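You operate a simulated robot arm through the tools that you are given. There is no shell and no other tool.

Carry out the task below with a simulated robot arm. There is one attempt and no reset: what you move stays moved.

TASK
Give the green bowl one portion of oats and one of flakes; set it on the grey mat.
Fine: half a turn is a portion; spill nothing.

Only the result counts: the job must be done as asked and must still hold three seconds after the hand-in. Knocking over, shifting, dropping, spilling or breaking anything else fails it.

THE ROBOT
A 6-joint arm with a two-finger gripper, fixed in place. Base frame: the origin is on the floor under the middle of its stand, x ahead of it, y to its left, z up; the work surface is at about z = 0.92. Readings come in m, degrees, newtons and seconds.
It reaches about 1.637 m from its shoulder. Its first joint turns from -166.0 to 166.0 degrees. Payload 3.43 kg.
Tool frame: the origin (TCP) lies between the finger pads and is the grasp point; the fingertips stand 0.02 m ahead of it; z points along the fingers, y is the line along which they close. The gripper opens to 0.19 m; its body begins 0.248 m behind the TCP.
Orientation is that of the tool frame in the base frame, as a unit quaternion [w, x, y, z]. With the fingers straight down and closing along the base's y, the tool's x points along the base's -x, its y along +y and its z along -z.

THE INTERFACE
- The arm moves only by the tool arm_command. Its argument "moves" is a list of rows, each an object of numbers (a shift or turn left out is 0, a gripper value left out holds the last): "dx", "dy", "dz": the shift along the tool's x, y, z in m; "rx", "ry", "rz": the turn, a rotation vector about the tool's x, y, z in degrees; "hand": the opening, from 0 (shut) to 1 (fully open). In form: [{"dx": .., "dy": .., "dz": .., "rx": .., "ry": .., "rz": .., "hand": ..}, ...]. A call has 1 to 20 rows; each row shifts and turns the commanded pose from where the row before left it, along the tool's axes as they then stand. Each row takes 0.2 s and may step no farther than 0.05 m and 8.6 degrees from the row before; otherwise, or with a gripper value out of range, the whole call is refused. A pose out of reach is approached as far as the arm can. The call stops where the force on the tool passes 90 N (or 10 N more than at its start, if that is more) or the arm is blocked; 0.2 s more then pass. Each finger travels about 0.045 m/s and halts on what it meets, pressing with about 37 N; the grip force reading is that of the motor and also rises with nothing between the fingers. The clock runs only during rows and for 0.2 s after the last one: add rows that do not move to give the fingers time. It gives the time, the measured TCP pose, the force on the tool (base axes), the opening and the grip force at its end, in the units of the frame above (readings bear some noise), with the torque about the TCP (base axes, N m) and any sound that the robot's microphone picked up.
- Cameras (640 x 400 px; columns grow to the right, rows downward): "scene" is fixed at [0.0396, -0.6554, 1.843]; the picture's right is [0.95, -0.31, 0.00], its down [-0.14, -0.45, -0.88] and it looks along [0.27, 0.84, -0.47] (base axes); focal length 332 px, centre (320, 200). "wrist" rides on the gripper at [0.07, -0.008, -0.288] in the tool frame; the picture's right is [0.12, 0.99, 0.00], its down [-0.96, 0.12, -0.25] and it looks along [-0.25, 0.03, 0.97] (tool axes); focal length 261 px, centre (320, 200). There is no depth. A picture from a camera that has moved, and an enlarged one, comes with that camera's place and axes in the base frame and with its lens. The place of the scene camera against the robot may be out by one fixed shift of up to 0.018 m in any direction.
- get_image(camera): a new picture of that camera. No time passes.
- raise_lower(by): slides the trunk up (or, below 0, down) by that many m; the arm rides with it, the base frame stays. It gives what a move gives, with no picture.
- enlarge(camera, box): a new picture of the part [left, top, right, bottom] of that camera's present view, enlarged. No time passes.
- hand_in(): hands the job in; it is judged then, once.

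Places have to be worked out from the pictures, the camera data and where the tool is seen. Open the gripper and draw the arm clear of the work before you hand the job in, unless the task says otherwise.

The tools are called after ">>>" as a command line: name --argument value ..., lists and objects as JSON in quotes. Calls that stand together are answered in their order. arm_command: Moves the arm, as the interface text tells. Its arguments: {"type":"object","properties":{"moves":{"type":"array","items":{"type":"object","properties":{"dx":{"type":"number"},"dy":{"type":"number"},"dz":{"type":"number"},"rx":{"type":"number"},"ry":{"type":"number"},"rz":{"type":"number"},"hand":{"type":"number"}}}}},"required":["moves"]} The other tools are called the same way: raise_lower (by) moves the trunk up or down; get_image (camera) takes a picture; enlarge (camera, box) takes an enlarged picture of a part of a camera's view; hand_in () hands the job in.

At the start:

```text
clock: 0.0
position: [0.3723, 0.4571, 1.2928]
ee_rot: [0.0, 0.0, 1.0, 0.0]
force: [0.0, -0.3, 0.2]
torque: [-0.01, 0.04, 0.04]
opening: 0.1899
grasp_force: 0.0
trunk travel left (down, up): [-0.175, 0.065]
```

scene: 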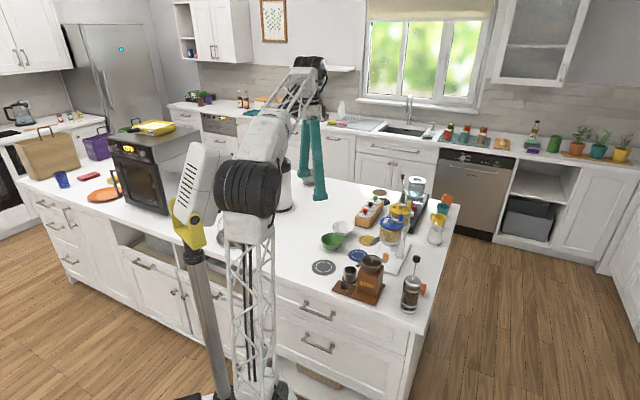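
wrist: 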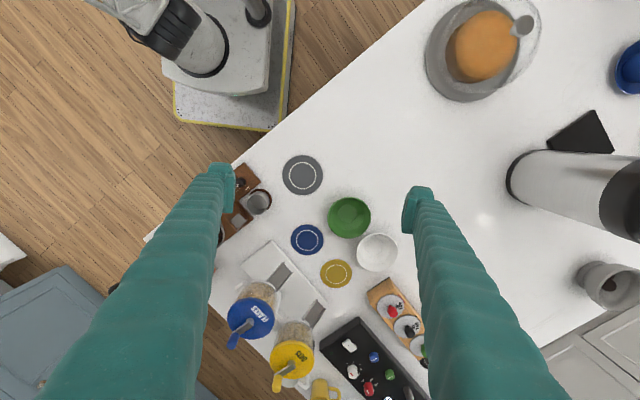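

I see the green bowl, three mats and two dispensers (blue-lidded and yellow-lidded) on the island. I take enlarged views to understand how the dispensers work.

>>> enlarge --camera "scene" --box '[310, 170, 470, 310]'

>>> enlarge --camera "wrist" --box '[200, 140, 440, 400]'

>>> enlarge --camera "wrist" --box '[210, 260, 340, 400]'

>>> enlarge --camera "scene" --box '[370, 190, 440, 280]'

```text
2.86 times, centred on (390, 240) of scene
camera zoom: at [0.0396, -0.6554, 1.843], right [0.95, -0.31, 0.0], down [-0.14, -0.45, -0.88], along [0.27, 0.84, -0.47], focal length 949 px, centre (120, 86)
```

zoom: 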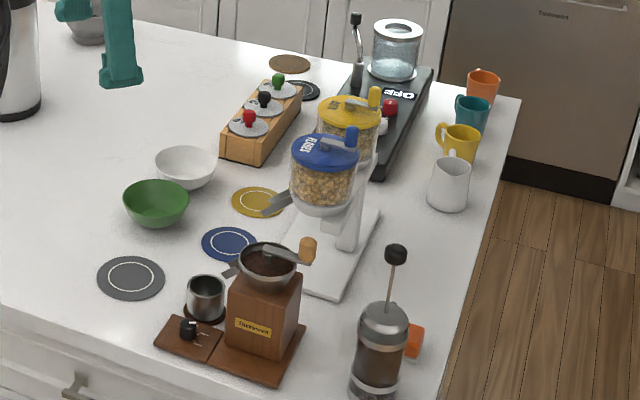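

```text
1.54 times, centred on (320, 270) of wrist
camera zoom: at [0.3009, 0.4491, 1.5798], right [-0.12, 0.99, 0.0], down [0.96, 0.12, 0.25], along [0.25, 0.03, -0.97], focal length 401 px, centre (320, 92)
```

zoom: 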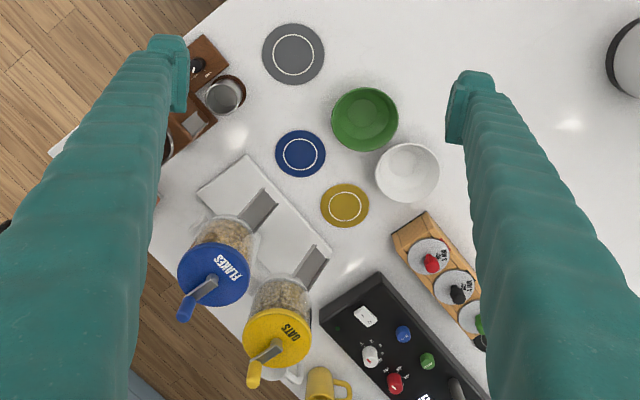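

```text
2.86 times, centred on (275, 330) of wrist
camera zoom: at [0.3009, 0.4491, 1.5798], right [-0.12, 0.99, 0.0], down [0.96, 0.12, 0.25], along [0.25, 0.03, -0.97], focal length 745 px, centre (449, -171)
```

zoom: 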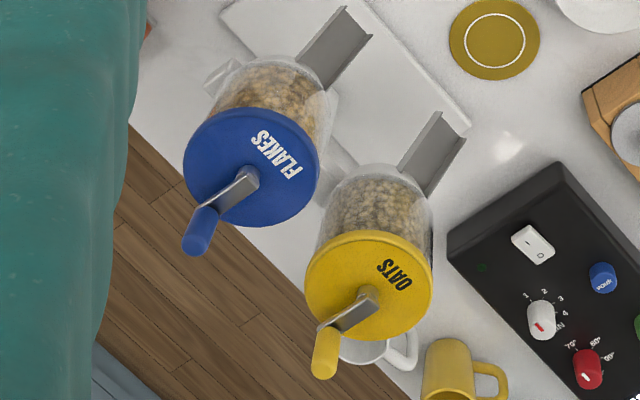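

```text
4.44 times, centred on (405, 235) of scene
camera zoom: at [0.0396, -0.6554, 1.843], right [0.95, -0.31, 0.0], down [-0.14, -0.45, -0.88], along [0.27, 0.84, -0.47], focal length 1476 px, centre (-58, 44)
```

zoom: 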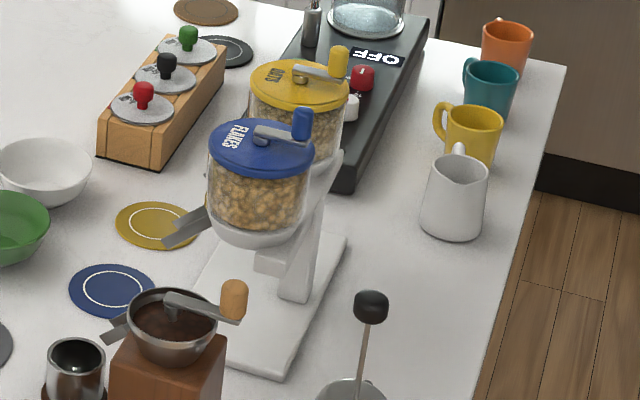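

From the wrist camera I estimate: green bowl ≈ (0.49, 0.54), grey mat ≈ (0.41, 0.42), flakes crank axis ≈ (0.69, 0.35, 1.12). I move the open gripper at height toward the dispensers to view them from above.

>>> arm_command --moves '[{"dx": -0.05}, {"dx": -0.05}, {"dx": -0.05}, {"dx": -0.05}, {"dx": -0.03}, {}]'

>>> get_image --camera "wrist"

>>> get_image --camera "scene"

```text
clock: 1.4
position: [0.602, 0.4574, 1.2927]
ee_rot: [0.0, 0.0, 1.0, 0.0]
force: [0.5, 0.7, -0.2]
torque: [-0.05, 0.02, -0.02]
opening: 0.1901
grasp_force: 0.1
trunk travel left (down, up): [-0.175, 0.065]
```

```text
taken
camera wrist: at [0.5311, 0.4495, 1.5787], right [-0.12, 0.99, 0.0], down [0.96, 0.12, 0.25], along [0.25, 0.03, -0.97], focal length 261 px, centre (320, 200)
```

wrist: 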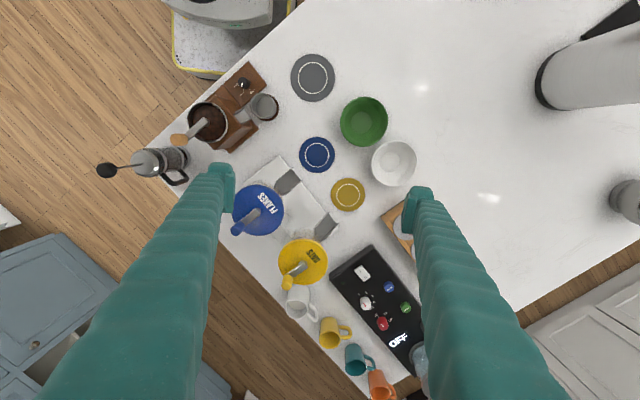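

```text
taken
```

scene: 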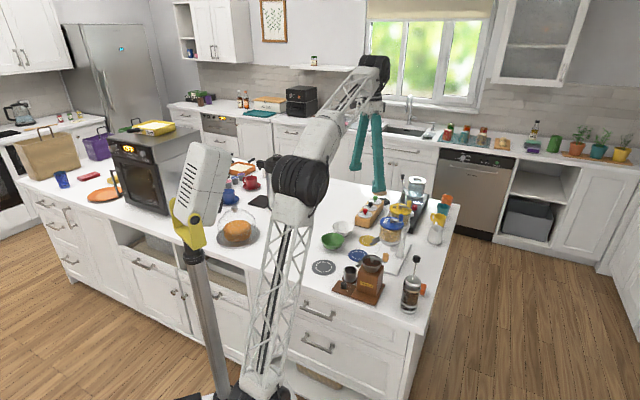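

Good, both dispensers are visible from above. I enlarge for accurate positions.

>>> enlarge --camera "wrist" --box '[220, 140, 350, 300]'

>>> enlarge --camera "wrist" --box '[280, 40, 430, 220]'

```text
2.50 times, centred on (285, 220) of wrist
camera zoom: at [0.5311, 0.4495, 1.5787], right [-0.12, 0.99, 0.0], down [0.96, 0.12, 0.25], along [0.25, 0.03, -0.97], focal length 652 px, centre (408, 150)
```

zoom: 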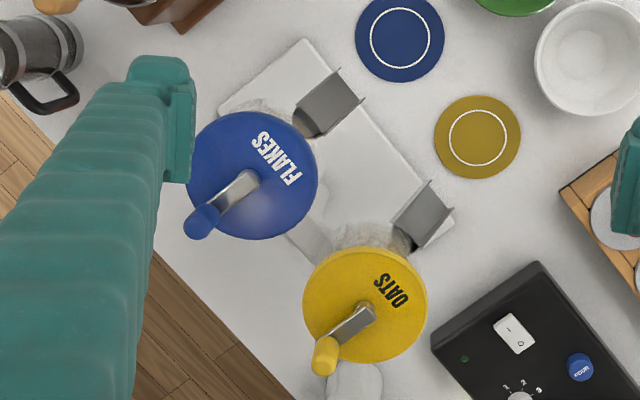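

```text
2.22 times, centred on (355, 130) of wrist
camera zoom: at [0.5311, 0.4495, 1.5787], right [-0.12, 0.99, 0.0], down [0.96, 0.12, 0.25], along [0.25, 0.03, -0.97], focal length 579 px, centre (242, 356)
```

zoom: 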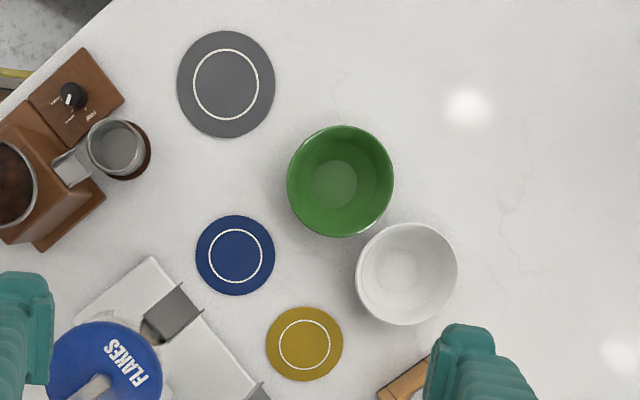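

I triangulate flakes hub ≈ (0.679, 0.354, 1.14), flakes chute tip ≈ (0.624, 0.411, 1.009), green bowl diameter ≈ 0.11. I look at the finger shape and dispensers from the scene camera.

>>> enlarge --camera "scene" --box '[340, 100, 400, 200]'

>>> enlarge --camera "scene" --box '[315, 195, 425, 285]'

```text
4.00 times, centred on (370, 150) of scene
camera zoom: at [0.0396, -0.6554, 1.843], right [0.95, -0.31, 0.0], down [-0.14, -0.45, -0.88], along [0.27, 0.84, -0.47], focal length 1328 px, centre (120, 400)
```

zoom: 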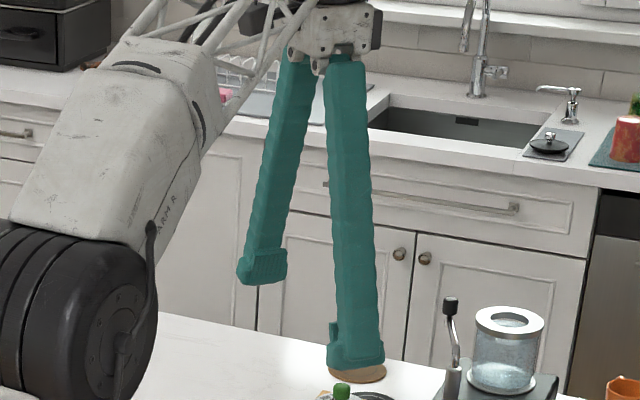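

```text
4.44 times, centred on (370, 240) of scene
camera zoom: at [0.0396, -0.6554, 1.843], right [0.95, -0.31, 0.0], down [-0.14, -0.45, -0.88], along [0.27, 0.84, -0.47], focal length 1476 px, centre (98, 22)
```

zoom: 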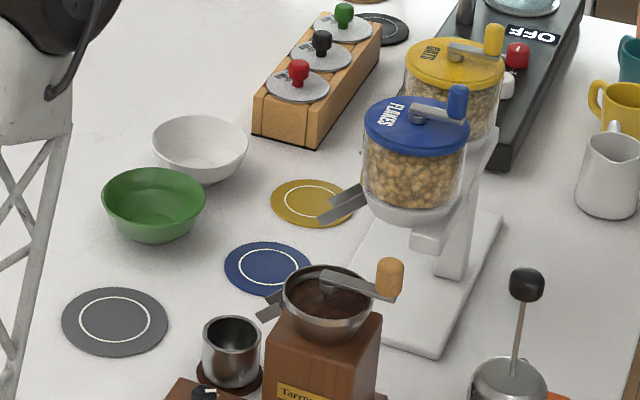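

The layout is on a 45° line: oats hub ≈ (0.768, 0.447), oats chute tip ≈ (0.716, 0.503, 1.006), flakes chute tip ≈ (0.6245, 0.411, 1.009), bowl rim centre ≈ (0.494, 0.546, 0.965). I go above the bowl, turned 15° so the fingers stay off the white bowl, with the opening narrowed to about 0.15.

>>> arm_command --moves '[{"dx": 0.036, "dy": 0.0293, "hand": 0.8}, {"dx": 0.036, "dy": 0.0293}, {"dx": 0.036, "dy": 0.0295}, {"rz": -7.5}, {"rz": -7.5}, {"dz": 0.05}, {"dz": 0.05}, {"dz": 0.04}, {}]'

>>> get_image --camera "wrist"

>>> enlarge --camera "scene" --box '[280, 130, 440, 290]'

```text
clock: 3.4
position: [0.4941, 0.545, 1.1531]
ee_rot: [0.0, -0.131, 0.991, 0.001]
force: [-0.5, 0.3, 0.6]
torque: [-0.04, -0.01, 0.03]
opening: 0.1519
grasp_force: 0.1
trunk travel left (down, up): [-0.175, 0.065]
```

```text
taken
camera wrist: at [0.4268, 0.5182, 1.4396], right [-0.37, 0.93, 0.0], down [0.9, 0.36, 0.25], along [0.23, 0.09, -0.97], focal length 261 px, centre (320, 200)
```

wrist: 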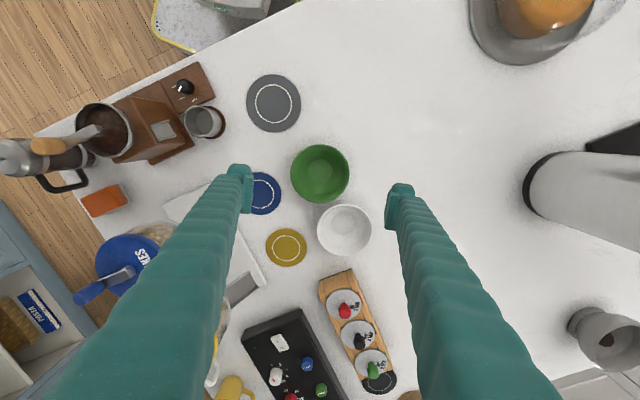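

```text
2.50 times, centred on (360, 210) of scene
camera zoom: at [0.0396, -0.6554, 1.843], right [0.95, -0.31, 0.0], down [-0.14, -0.45, -0.88], along [0.27, 0.84, -0.47], focal length 830 px, centre (220, 175)
```

zoom: 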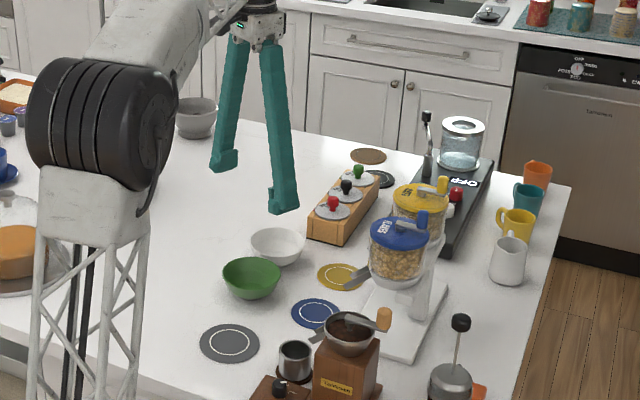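

Bowl centre re-measured at (0.495, 0.546), matching the tool position. I descend to z ≈ 0.955 around the bowl.

>>> arm_command --moves '[{"dz": 0.05}, {"dz": 0.05}, {"dz": 0.05}, {"dz": 0.03}, {"dz": 0.018}, {}]'

>>> get_image --camera "wrist"

>>> enlarge --camera "scene" --box '[300, 190, 400, 280]'

```text
clock: 4.8
position: [0.4937, 0.5446, 0.9561]
ee_rot: [0.0, -0.13, 0.992, 0.0]
force: [0.7, -0.2, 0.4]
torque: [0.01, 0.0, -0.02]
opening: 0.1521
grasp_force: 0.1
trunk travel left (down, up): [-0.175, 0.065]
```

```text
taken
camera wrist: at [0.4275, 0.5187, 1.2416], right [-0.37, 0.93, 0.0], down [0.9, 0.36, 0.25], along [0.23, 0.09, -0.97], focal length 261 px, centre (320, 200)
```

wrist: 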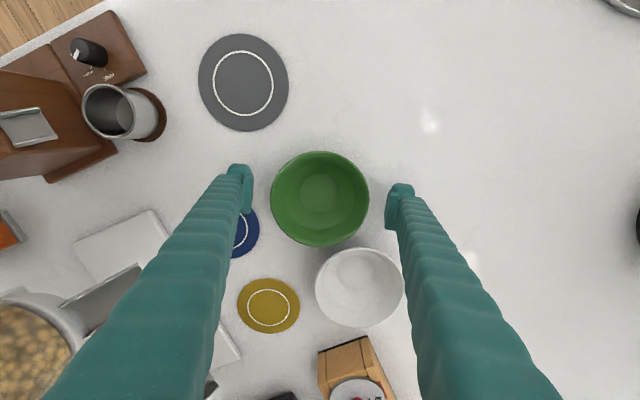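

```text
4.44 times, centred on (350, 235) of scene
camera zoom: at [0.0396, -0.6554, 1.843], right [0.95, -0.31, 0.0], down [-0.14, -0.45, -0.88], along [0.27, 0.84, -0.47], focal length 1476 px, centre (187, 44)
```

zoom: 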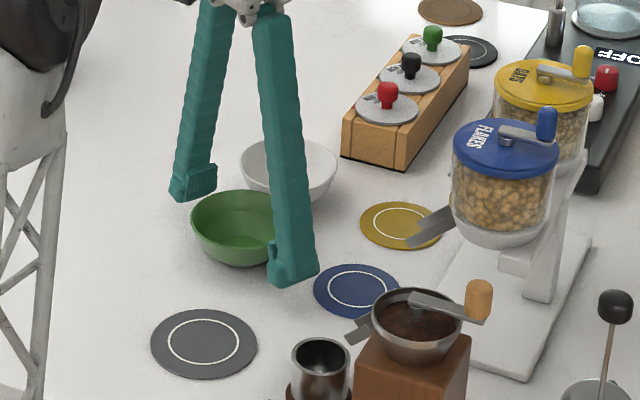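

The bowl is centred between the fingers. I close the gripper on it.

>>> arm_command --moves '[{"hand": 0.0}, {}, {}, {}, {}]'

>>> get_image --camera "wrist"

>>> enlarge --camera "scene" --box '[310, 200, 390, 270]'

```text
clock: 6.0
position: [0.4926, 0.5448, 0.955]
ee_rot: [0.0, -0.131, 0.991, 0.0]
force: [0.4, -0.7, 0.8]
torque: [0.0, 0.01, 0.02]
opening: 0.1099
grasp_force: 36.8
trunk travel left (down, up): [-0.175, 0.065]
```

```text
taken
camera wrist: at [0.4275, 0.5186, 1.2418], right [-0.37, 0.93, 0.0], down [0.9, 0.36, 0.25], along [0.23, 0.09, -0.97], focal length 261 px, centre (320, 200)
```

wrist: 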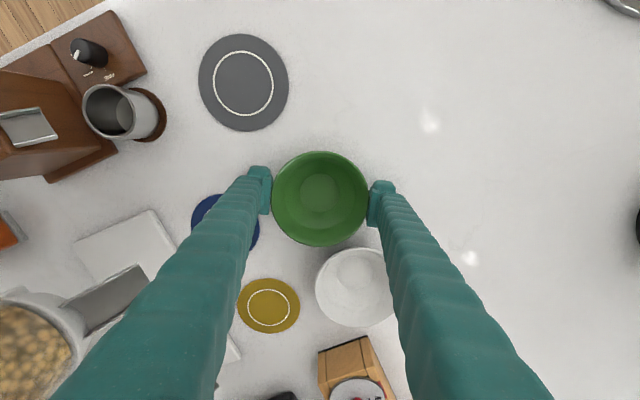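

```text
5.71 times, centred on (350, 235) of scene
camera zoom: at [0.0396, -0.6554, 1.843], right [0.95, -0.31, 0.0], down [-0.14, -0.45, -0.88], along [0.27, 0.84, -0.47], focal length 1898 px, centre (149, 0)
```

zoom: 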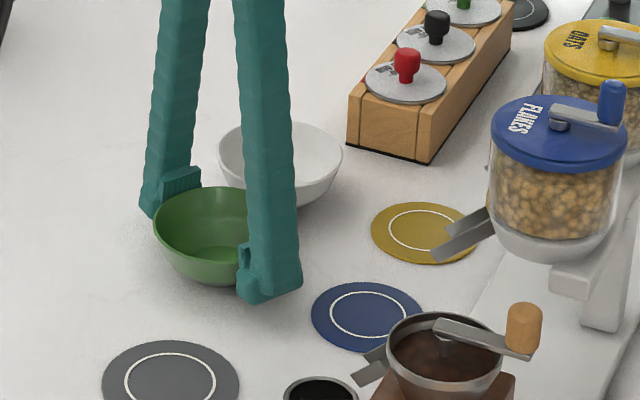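

The bowl is held (opening 0.110, grip 37 N). I lift it gently and check.

>>> arm_command --moves '[{"dz": -0.015}, {"dz": -0.03}, {"dz": -0.05}, {"dz": -0.05}, {}]'

>>> get_image --camera "wrist"

>>> enlarge --camera "scene" --box '[300, 170, 420, 280]'

```text
clock: 7.2
position: [0.4932, 0.5456, 1.1016]
ee_rot: [0.0, -0.131, 0.991, 0.0]
force: [-0.4, 0.0, -2.4]
torque: [0.03, 0.02, -0.01]
opening: 0.11
grasp_force: 37.1
trunk travel left (down, up): [-0.175, 0.065]
```

```text
taken
camera wrist: at [0.4269, 0.5196, 1.3875], right [-0.37, 0.93, 0.0], down [0.9, 0.36, 0.25], along [0.23, 0.09, -0.97], focal length 261 px, centre (320, 200)
```

wrist: 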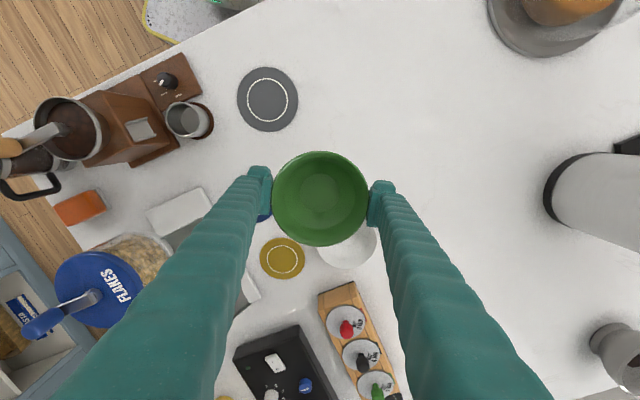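

```text
3.64 times, centred on (360, 225) of scene
camera zoom: at [0.0396, -0.6554, 1.843], right [0.95, -0.31, 0.0], down [-0.14, -0.45, -0.88], along [0.27, 0.84, -0.47], focal length 1208 px, centre (174, 109)
```

zoom: 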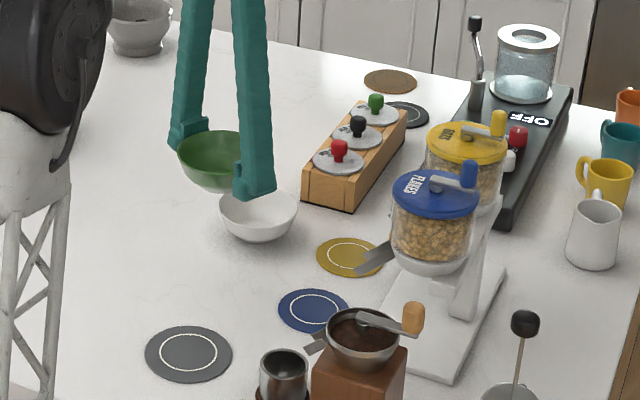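

Bowl hangs level at TCP (0.493, 0.546, 1.10). I rotate the tool 60° so its closing line runs along the dispenser row, then move above the free spot in front of and between the two chutes at about (0.624, 0.503).

>>> arm_command --moves '[{"rz": 7.5}, {"rz": 7.5}, {"rz": 7.5}, {"rz": 7.5}, {"rz": 7.5}, {"rz": 7.5}, {"rz": 7.5}, {"rz": 7.5}, {"dx": -0.0307, "dy": 0.0156}, {"dx": -0.0307, "dy": 0.0156}, {"dx": -0.0307, "dy": 0.0156}, {"dx": -0.0307, "dy": 0.0156}, {}, {}]'

>>> get_image --camera "wrist"

>>> get_image --camera "scene"

```text
clock: 10.2
position: [0.6258, 0.5034, 1.0999]
ee_rot: [0.0, 0.382, 0.924, 0.0]
force: [-0.8, -0.5, -3.2]
torque: [0.0, 0.0, 0.01]
opening: 0.1099
grasp_force: 37.0
trunk travel left (down, up): [-0.175, 0.065]
```

```text
taken
camera wrist: at [0.5697, 0.547, 1.3861], right [0.62, 0.79, 0.0], down [0.76, -0.6, 0.25], along [0.19, -0.15, -0.97], focal length 261 px, centre (320, 200)
```

wrist: 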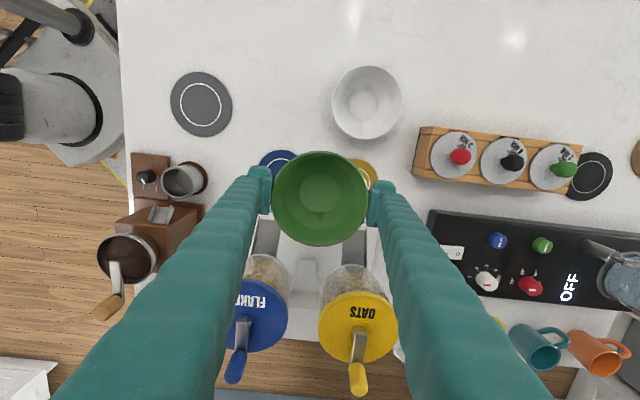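

```text
taken
```

scene: 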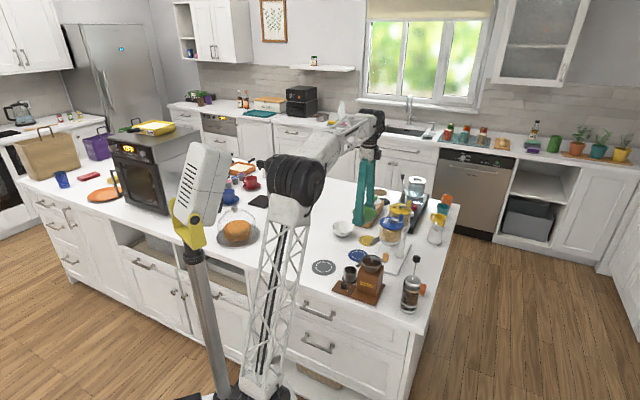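

The view is now squared with the dispensers. I enlarge to see the chutes relative to the bowl.

>>> enlarge --camera "wrist" --box '[220, 140, 420, 300]'

>>> enlarge --camera "wrist" --box '[220, 240, 400, 400]'

>>> enlarge --camera "scene" --box '[330, 180, 430, 270]'

```text
2.50 times, centred on (320, 220) of wrist
camera zoom: at [0.5697, 0.547, 1.3861], right [0.62, 0.79, 0.0], down [0.76, -0.6, 0.25], along [0.19, -0.15, -0.97], focal length 652 px, centre (320, 150)
```

zoom: 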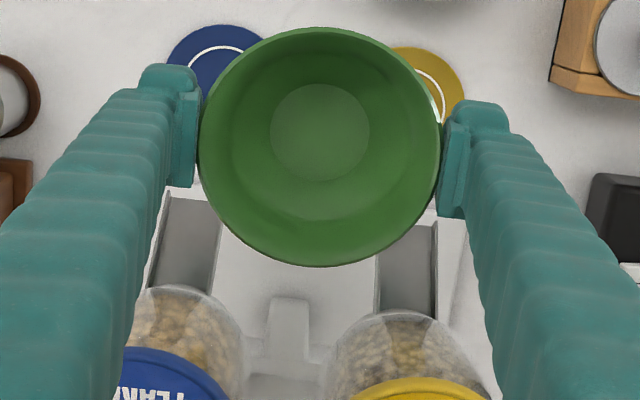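

```text
2.50 times, centred on (310, 320) of wrist
camera zoom: at [0.5697, 0.547, 1.3861], right [0.62, 0.79, 0.0], down [0.76, -0.6, 0.25], along [0.19, -0.15, -0.97], focal length 652 px, centre (345, -100)
```

zoom: 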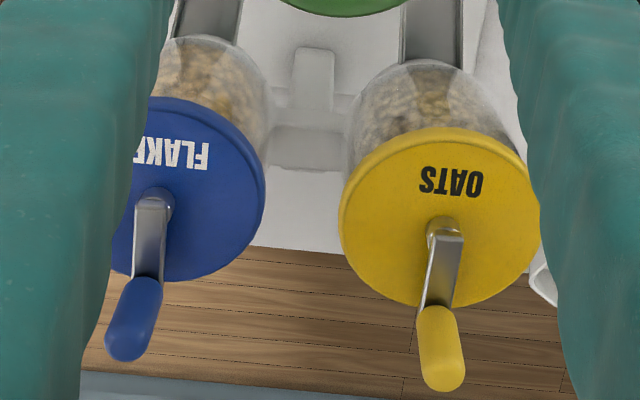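

```text
4.44 times, centred on (380, 225) of scene
camera zoom: at [0.0396, -0.6554, 1.843], right [0.95, -0.31, 0.0], down [-0.14, -0.45, -0.88], along [0.27, 0.84, -0.47], focal length 1476 px, centre (53, 89)
```

zoom: 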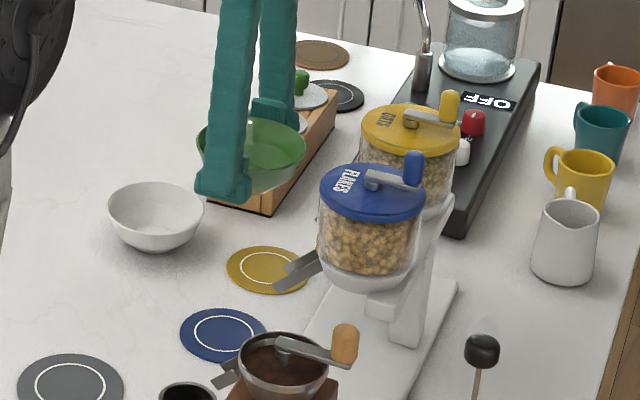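

Chutes are sloping open channels with tips at z ≈ 1.006; bowl rim sits ≈ 0.01 above TCP. I descend to TCP z ≈ 0.966 here, clear of both chute tips, before sliding in.

>>> arm_command --moves '[{"dz": 0.04}, {"dz": 0.04}, {"dz": 0.03}, {"dz": 0.015}, {"dz": 0.009}, {}]'

>>> enlarge --camera "wrist" --box '[220, 140, 420, 300]'

>>> enlarge --camera "scene" --box '[340, 200, 420, 270]'

```text
clock: 11.6
position: [0.6246, 0.5029, 0.9672]
ee_rot: [0.0, 0.382, 0.924, 0.0]
force: [0.3, -0.5, -2.1]
torque: [0.04, 0.02, 0.01]
opening: 0.1099
grasp_force: 37.7
trunk travel left (down, up): [-0.175, 0.065]
```

```text
2.50 times, centred on (320, 220) of wrist
camera zoom: at [0.5684, 0.546, 1.2527], right [0.62, 0.79, 0.0], down [0.76, -0.6, 0.25], along [0.19, -0.15, -0.97], focal length 652 px, centre (320, 150)
```

zoom: 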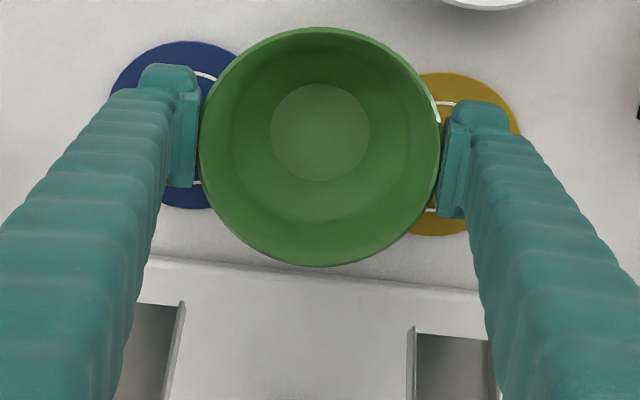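

```text
5.71 times, centred on (380, 235) of scene
camera zoom: at [0.0396, -0.6554, 1.843], right [0.95, -0.31, 0.0], down [-0.14, -0.45, -0.88], along [0.27, 0.84, -0.47], focal length 1898 px, centre (-23, 0)
```

zoom: 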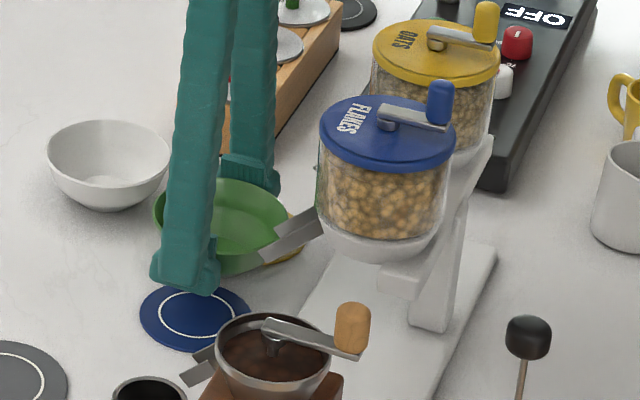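

The oats chute tip rechecks at about (0.7165, 0.502, ~1.0), and the bowl is clear beneath. I slide the bowl diagonally under the oats chute in small steps toward (0.693, 0.525).

>>> arm_command --moves '[{"dx": -0.009, "dy": 0.018}, {"dx": -0.009, "dy": 0.018}, {}]'

>>> enlarge --camera "wrist" --box '[220, 140, 420, 300]'

>>> enlarge --camera "scene" --box '[340, 200, 420, 270]'

```text
clock: 12.4
position: [0.6628, 0.5153, 0.9665]
ee_rot: [0.0, 0.383, 0.924, 0.0]
force: [0.4, 0.2, -1.3]
torque: [-0.02, 0.06, 0.0]
opening: 0.1099
grasp_force: 36.7
trunk travel left (down, up): [-0.175, 0.065]
```

```text
2.50 times, centred on (320, 220) of wrist
camera zoom: at [0.6072, 0.5598, 1.2524], right [0.62, 0.79, 0.0], down [0.76, -0.6, 0.25], along [0.19, -0.15, -0.97], focal length 652 px, centre (320, 150)
```

zoom: 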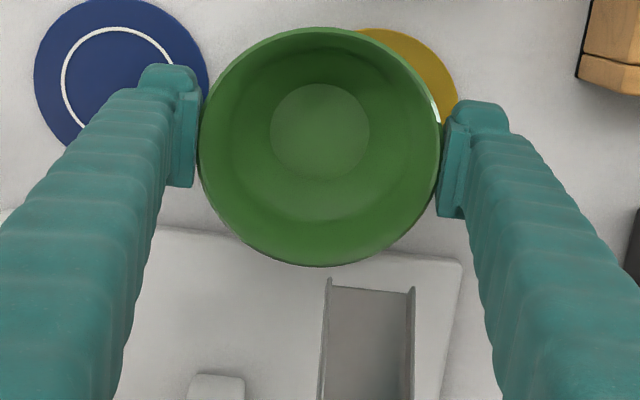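

```text
5.71 times, centred on (380, 235) of scene
camera zoom: at [0.0396, -0.6554, 1.843], right [0.95, -0.31, 0.0], down [-0.14, -0.45, -0.88], along [0.27, 0.84, -0.47], focal length 1898 px, centre (-23, 0)
```

zoom: 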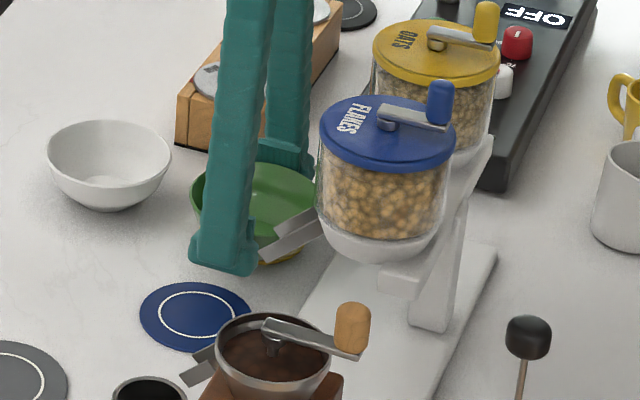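

Oats chute tip triangulated at (0.717, 0.501, 1.005). Remaining shift: 0.0155 back and 0.028 sideways; I do that, then check.

>>> arm_command --moves '[{"dx": -0.005, "dy": 0.014}, {"dx": -0.0105, "dy": 0.0142}, {}]'

>>> enlarge --camera "wrist" --box '[220, 140, 420, 300]'

>>> enlarge --camera "scene" --box '[340, 200, 420, 270]'

```text
clock: 13.2
position: [0.6943, 0.5248, 0.9661]
ee_rot: [0.0, 0.383, 0.924, 0.0]
force: [-0.1, -0.3, -0.9]
torque: [-0.03, 0.01, -0.01]
opening: 0.1097
grasp_force: 37.0
trunk travel left (down, up): [-0.175, 0.065]
```

```text
2.50 times, centred on (320, 220) of wrist
camera zoom: at [0.6382, 0.5686, 1.2523], right [0.62, 0.79, 0.0], down [0.76, -0.6, 0.25], along [0.19, -0.15, -0.97], focal length 652 px, centre (320, 150)
```

zoom: 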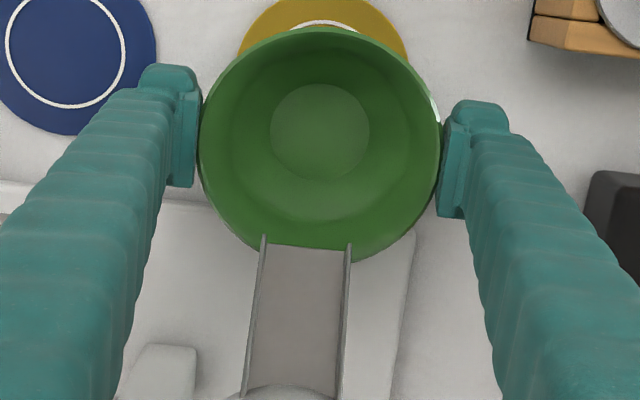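

```text
5.71 times, centred on (380, 235) of scene
camera zoom: at [0.0396, -0.6554, 1.843], right [0.95, -0.31, 0.0], down [-0.14, -0.45, -0.88], along [0.27, 0.84, -0.47], focal length 1898 px, centre (-23, 0)
```

zoom: 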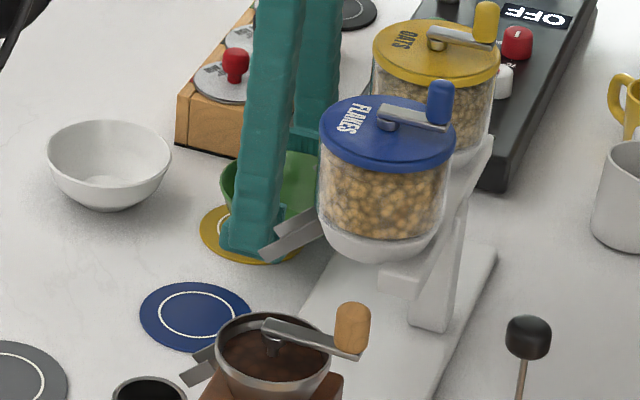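

The chute tip sits about 0.02 m inside the rim's rear edge, centred laterally. I lower the bowl in small steps onto the surface, watching the force.

>>> arm_command --moves '[{"dz": 0.003}, {"dz": 0.003}, {}]'

```text
clock: 14.0
position: [0.6941, 0.523, 0.9617]
ee_rot: [0.0, 0.384, 0.924, 0.0]
force: [0.3, 0.7, -2.6]
torque: [0.0, 0.01, 0.02]
opening: 0.1095
grasp_force: 36.8
trunk travel left (down, up): [-0.175, 0.065]
```

Still bearing the bowl's weight (−2.6 N). I lower a little further.

>>> arm_command --moves '[{"dz": 0.002}, {}]'

```text
clock: 14.6
position: [0.694, 0.5242, 0.9586]
ee_rot: [0.0, 0.383, 0.924, 0.0]
force: [-0.1, 1.0, 6.7]
torque: [-0.03, 0.05, 0.03]
opening: 0.1095
grasp_force: 36.9
trunk travel left (down, up): [-0.175, 0.065]
```

Contact (force +6.7 N). I open the fingers to release the bowl.

>>> arm_command --moves '[{"hand": 0.62}, {"hand": 0.66}, {"hand": 0.72}, {"hand": 0.77}, {}]'

>>> enlarge --camera "wrist" --box '[220, 140, 420, 300]'

>>> enlarge --camera "scene" --box '[340, 200, 420, 270]'

```text
clock: 15.8
position: [0.6939, 0.5238, 0.9593]
ee_rot: [-0.001, 0.383, 0.924, 0.0]
force: [0.3, -0.4, 0.2]
torque: [0.0, -0.02, 0.03]
opening: 0.1463
grasp_force: 0.0
trunk travel left (down, up): [-0.175, 0.065]
```

```text
2.50 times, centred on (320, 220) of wrist
camera zoom: at [0.6377, 0.5684, 1.2448], right [0.62, 0.79, 0.0], down [0.76, -0.6, 0.25], along [0.19, -0.15, -0.97], focal length 652 px, centre (320, 150)
```

zoom: 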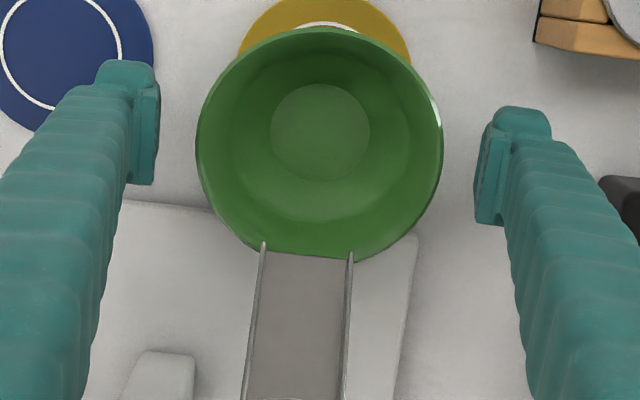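

```text
5.71 times, centred on (380, 235) of scene
camera zoom: at [0.0396, -0.6554, 1.843], right [0.95, -0.31, 0.0], down [-0.14, -0.45, -0.88], along [0.27, 0.84, -0.47], focal length 1898 px, centre (-23, 0)
```

zoom: 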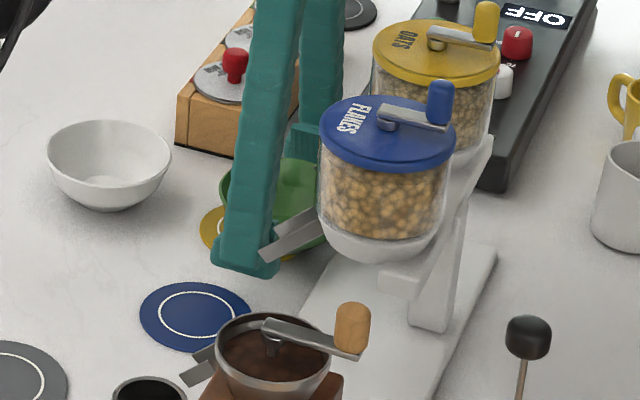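

The bowl sits level and undisturbed under the oats chute. I rise straight up and look at the oats crank.

>>> arm_command --moves '[{"dz": -0.03}, {"dz": -0.05}, {"dz": -0.05}, {"dz": -0.05}, {"dz": -0.05}, {"dz": -0.05}, {"dz": -0.03}, {}]'

>>> get_image --camera "wrist"

>>> enlarge --camera "wrist" --box '[240, 190, 400, 350]'

```text
clock: 17.6
position: [0.6873, 0.5186, 1.2541]
ee_rot: [0.001, 0.383, 0.924, 0.004]
force: [0.1, 0.4, 0.6]
torque: [0.03, -0.08, 0.02]
opening: 0.1462
grasp_force: 0.0
out of reach, approached as far as the arm can: row 7
trunk travel left (down, up): [-0.175, 0.065]
```

```text
taken
camera wrist: at [0.6291, 0.5619, 1.5411], right [0.62, 0.79, 0.01], down [0.76, -0.6, 0.25], along [0.2, -0.15, -0.97], focal length 261 px, centre (320, 200)
```

wrist: 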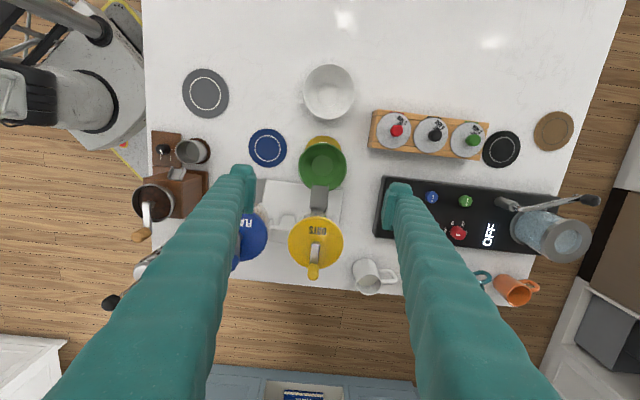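

```text
2.50 times, centred on (320, 270) of wrist
camera zoom: at [0.6291, 0.5619, 1.5411], right [0.62, 0.79, 0.01], down [0.76, -0.6, 0.25], along [0.2, -0.15, -0.97], focal length 652 px, centre (320, 25)
```

zoom: 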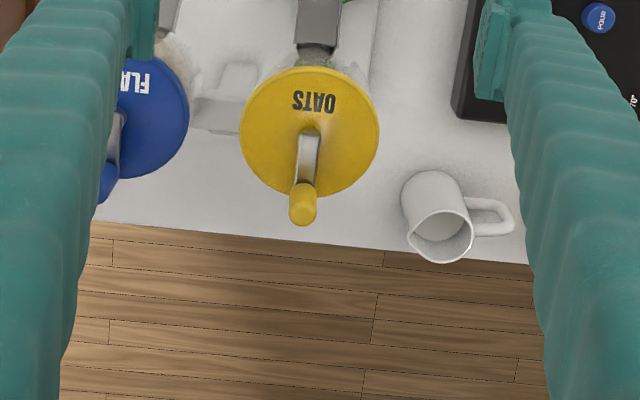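

The arm met its reach limit at z ≈ 1.254. Raising the trunk will give more room, so I raise it by 0.06 (the space above is clear).

>>> raise_lower --by 0.06

>>> get_image --camera "wrist"

>>> get_image --camera "scene"

```text
clock: 18.6
position: [0.6876, 0.5195, 1.3136]
ee_rot: [0.003, 0.383, 0.924, 0.002]
force: [0.1, 1.0, 0.3]
torque: [-0.01, -0.02, 0.01]
opening: 0.1464
grasp_force: 0.0
trunk travel left (down, up): [-0.235, 0.005]
```

```text
taken
camera wrist: at [0.6298, 0.5625, 1.6002], right [0.62, 0.79, 0.01], down [0.76, -0.6, 0.25], along [0.2, -0.15, -0.97], focal length 261 px, centre (320, 200)
```

wrist: 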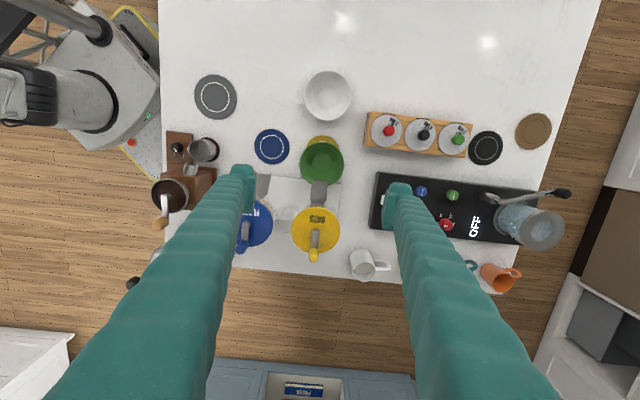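

```text
taken
```

scene: 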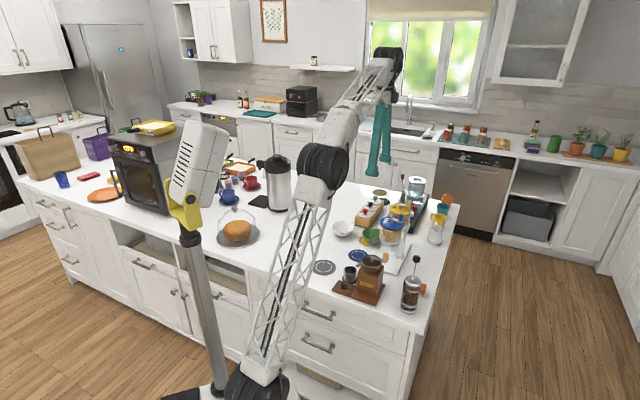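

Now I move toward the oats knob (≈ 0.793, 0.422), lowering to about z 1.25, and narrow the fingers to about 0.08.

>>> arm_command --moves '[{"dz": 0.03, "hand": 0.42}, {"dx": -0.045, "dy": 0.0018, "dz": 0.01}, {"dx": -0.045, "dy": 0.0018, "dz": 0.01}, {"dx": -0.045, "dy": 0.0018, "dz": 0.01}, {"dx": -0.0085}, {}, {}]'

>>> get_image --camera "wrist"

>>> enlarge --camera "wrist" --box '[260, 130, 380, 250]'

```text
clock: 20.2
position: [0.7926, 0.4223, 1.2562]
ee_rot: [0.003, 0.382, 0.924, 0.003]
force: [0.0, -0.6, 0.0]
torque: [0.0, -0.03, 0.01]
opening: 0.0797
grasp_force: 0.0
trunk travel left (down, up): [-0.235, 0.005]
```

```text
taken
camera wrist: at [0.7354, 0.4643, 1.5404], right [0.62, 0.79, 0.01], down [0.76, -0.6, 0.25], along [0.2, -0.15, -0.97], focal length 261 px, centre (320, 200)
```

wrist: 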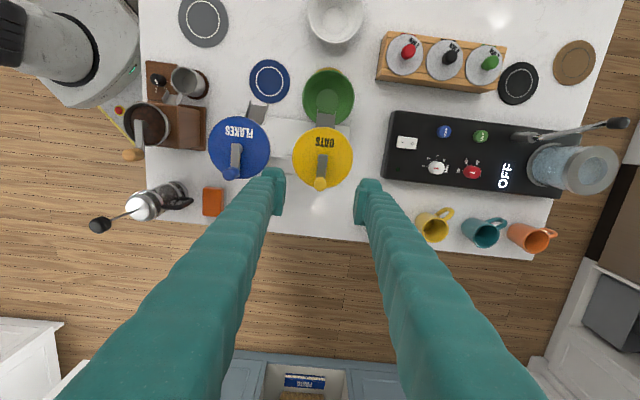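

```text
3.33 times, centred on (320, 190) of wrist
camera zoom: at [0.7354, 0.4643, 1.5404], right [0.62, 0.79, 0.01], down [0.76, -0.6, 0.25], along [0.2, -0.15, -0.97], focal length 869 px, centre (320, 233)
```

zoom: 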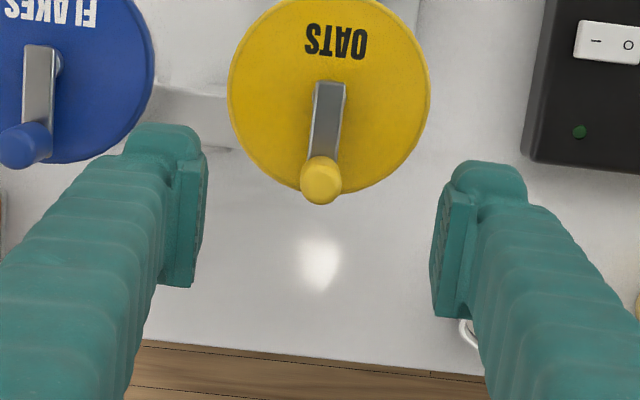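

Knob top is at about (0.792, 0.4205, 1.18), the axis at about (0.768, 0.447), so the crank radius is ≈ 0.036. Before engaging I test in free air that the wrist can turn with the crank (counter-clockwise from above).

>>> arm_command --moves '[{"rz": -8.5}, {"rz": -8.5}, {"rz": -8.5}, {"rz": -8.5}, {"rz": -8.5}, {"rz": -8.5}, {"rz": -8.5}, {"rz": -8.5}, {"rz": -8.5}, {"rz": -8.5}, {"rz": -8.5}, {"rz": -8.5}, {"rz": -8.5}, {"rz": -8.5}, {"rz": -8.5}, {"rz": -8.5}, {"rz": -8.5}, {"rz": -8.5}, {"rz": -8.5}, {"rz": -8.5}]'

>>> get_image --camera "wrist"

```text
clock: 24.4
position: [0.7928, 0.4219, 1.2551]
ee_rot: [-0.004, 0.888, -0.461, 0.001]
force: [-1.2, -0.3, 0.3]
torque: [0.01, 0.0, 0.03]
opening: 0.08
grasp_force: 0.1
trunk travel left (down, up): [-0.235, 0.005]
```

```text
taken
camera wrist: at [0.8387, 0.3684, 1.5406], right [-0.74, -0.67, -0.01], down [-0.65, 0.72, 0.25], along [-0.16, 0.19, -0.97], focal length 261 px, centre (320, 200)
```

wrist: 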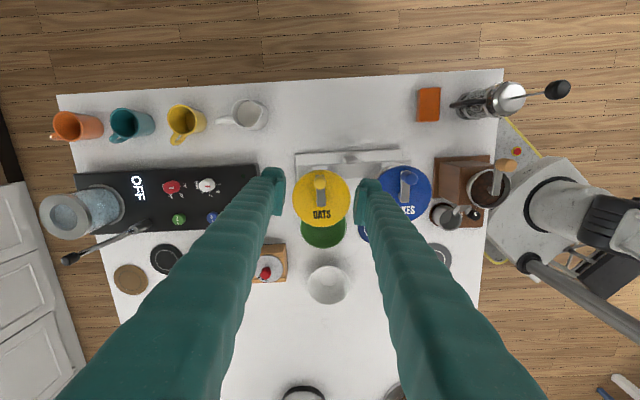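

The wrist can make the turn. This reversed view also lets me refine the crank geometry.

>>> enlarge --camera "wrist" --box '[260, 150, 380, 270]'

>>> enlarge --camera "wrist" --box '[360, 130, 460, 260]'

```text
3.33 times, centred on (320, 210) of wrist
camera zoom: at [0.8387, 0.3684, 1.5406], right [-0.74, -0.67, -0.01], down [-0.65, 0.72, 0.25], along [-0.16, 0.19, -0.97], focal length 869 px, centre (320, 167)
```

zoom: 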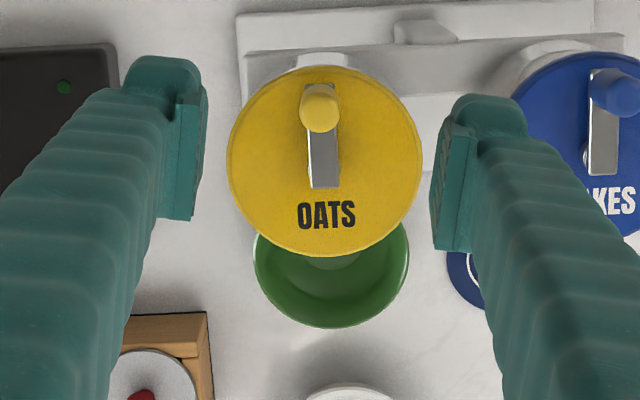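

```text
3.08 times, centred on (410, 195) of wrist
camera zoom: at [0.8387, 0.3684, 1.5406], right [-0.74, -0.67, -0.01], down [-0.65, 0.72, 0.25], along [-0.16, 0.19, -0.97], focal length 802 px, centre (43, 215)
```

zoom: 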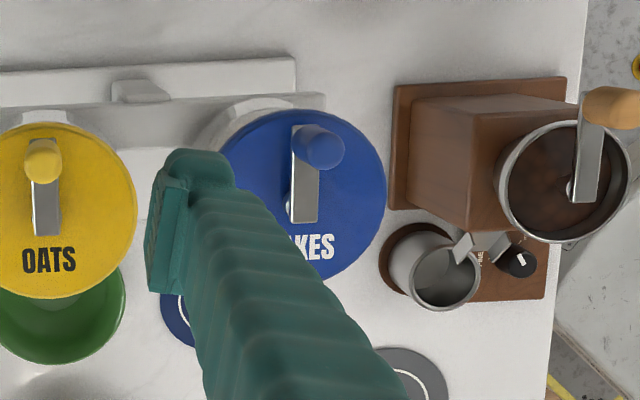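

Triangulating both views: crank axis (0.7683, 0.4438), knob centre (0.793, 0.419), top z ≈ 1.175, radius ≈ 0.035, pointing at −45°. I finish the rotation so the closing line is tangential and align over the knob, narrowing the fingers to ~0.05.

>>> arm_command --moves '[{"rz": -5, "hand": 0.26}, {"rz": -5}, {"dx": 0.0022, "dy": 0.0019}, {}, {}]'

>>> enlarge --camera "wrist" --box '[260, 130, 380, 250]'

```text
clock: 25.6
position: [0.7929, 0.4196, 1.2549]
ee_rot: [-0.003, 0.924, -0.383, 0.002]
force: [-0.4, -0.6, -0.8]
torque: [0.02, 0.01, -0.02]
opening: 0.0492
grasp_force: 0.0
trunk travel left (down, up): [-0.235, 0.005]
```

```text
3.33 times, centred on (320, 190) of wrist
camera zoom: at [0.8474, 0.3746, 1.541], right [-0.62, -0.79, -0.01], down [-0.76, 0.6, 0.25], along [-0.19, 0.16, -0.97], focal length 869 px, centre (320, 233)
```

zoom: 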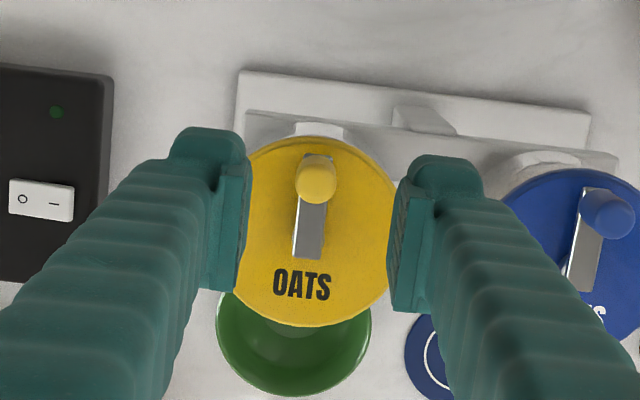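

The knob lies exactly under the tool axis. I descend around it to TCP z ≈ 1.171 (tips ≈ 1.151, above the crank arm).

>>> arm_command --moves '[{"dz": 0.03}, {"dz": 0.03}, {"dz": 0.014}, {"dz": 0.01}, {}]'

>>> enlarge --camera "wrist" --box '[260, 130, 380, 250]'

>>> enlarge --camera "scene" --box '[370, 170, 440, 240]'

```text
clock: 26.8
position: [0.7945, 0.4201, 1.1706]
ee_rot: [-0.003, 0.924, -0.382, 0.003]
force: [-0.1, 0.4, -1.1]
torque: [0.04, -0.02, 0.03]
opening: 0.0492
grasp_force: 0.0
trunk travel left (down, up): [-0.235, 0.005]
```

```text
3.33 times, centred on (320, 190) of wrist
camera zoom: at [0.8477, 0.3751, 1.4571], right [-0.62, -0.79, -0.01], down [-0.76, 0.6, 0.25], along [-0.19, 0.16, -0.97], focal length 869 px, centre (320, 233)
```

zoom: 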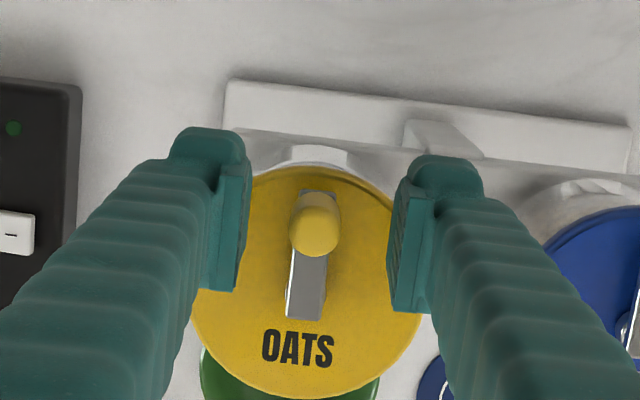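

```text
5.71 times, centred on (405, 205) of scene
camera zoom: at [0.0396, -0.6554, 1.843], right [0.95, -0.31, 0.0], down [-0.14, -0.45, -0.88], along [0.27, 0.84, -0.47], focal length 1898 px, centre (-166, 171)
```

zoom: 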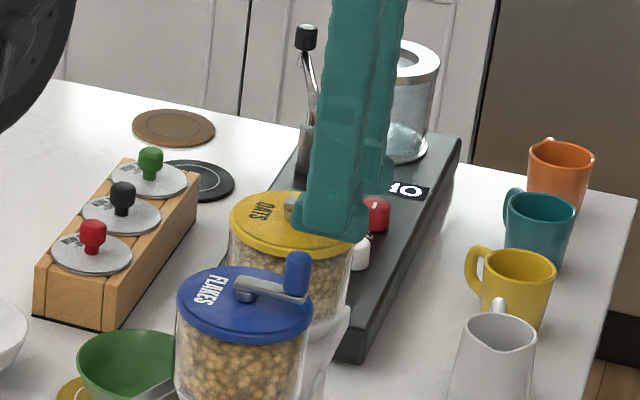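

The knob is nicely between the pads. I close on it to read its diameter.

>>> arm_command --moves '[{"hand": 0.14}, {}, {"hand": 0.05}, {}]'

>>> enlarge --camera "wrist" --box '[260, 130, 380, 250]'

```text
clock: 27.8
position: [0.7941, 0.421, 1.1703]
ee_rot: [-0.003, 0.923, -0.384, 0.002]
force: [1.1, 0.2, -0.1]
torque: [-0.03, -0.02, -0.02]
opening: 0.0167
grasp_force: 38.7
trunk travel left (down, up): [-0.235, 0.005]
```

```text
3.33 times, centred on (320, 190) of wrist
camera zoom: at [0.8478, 0.3751, 1.457], right [-0.62, -0.79, -0.01], down [-0.76, 0.6, 0.25], along [-0.19, 0.16, -0.97], focal length 869 px, centre (320, 233)
```

zoom: 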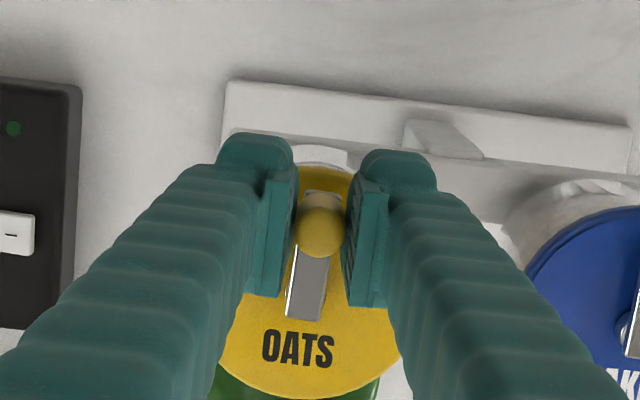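

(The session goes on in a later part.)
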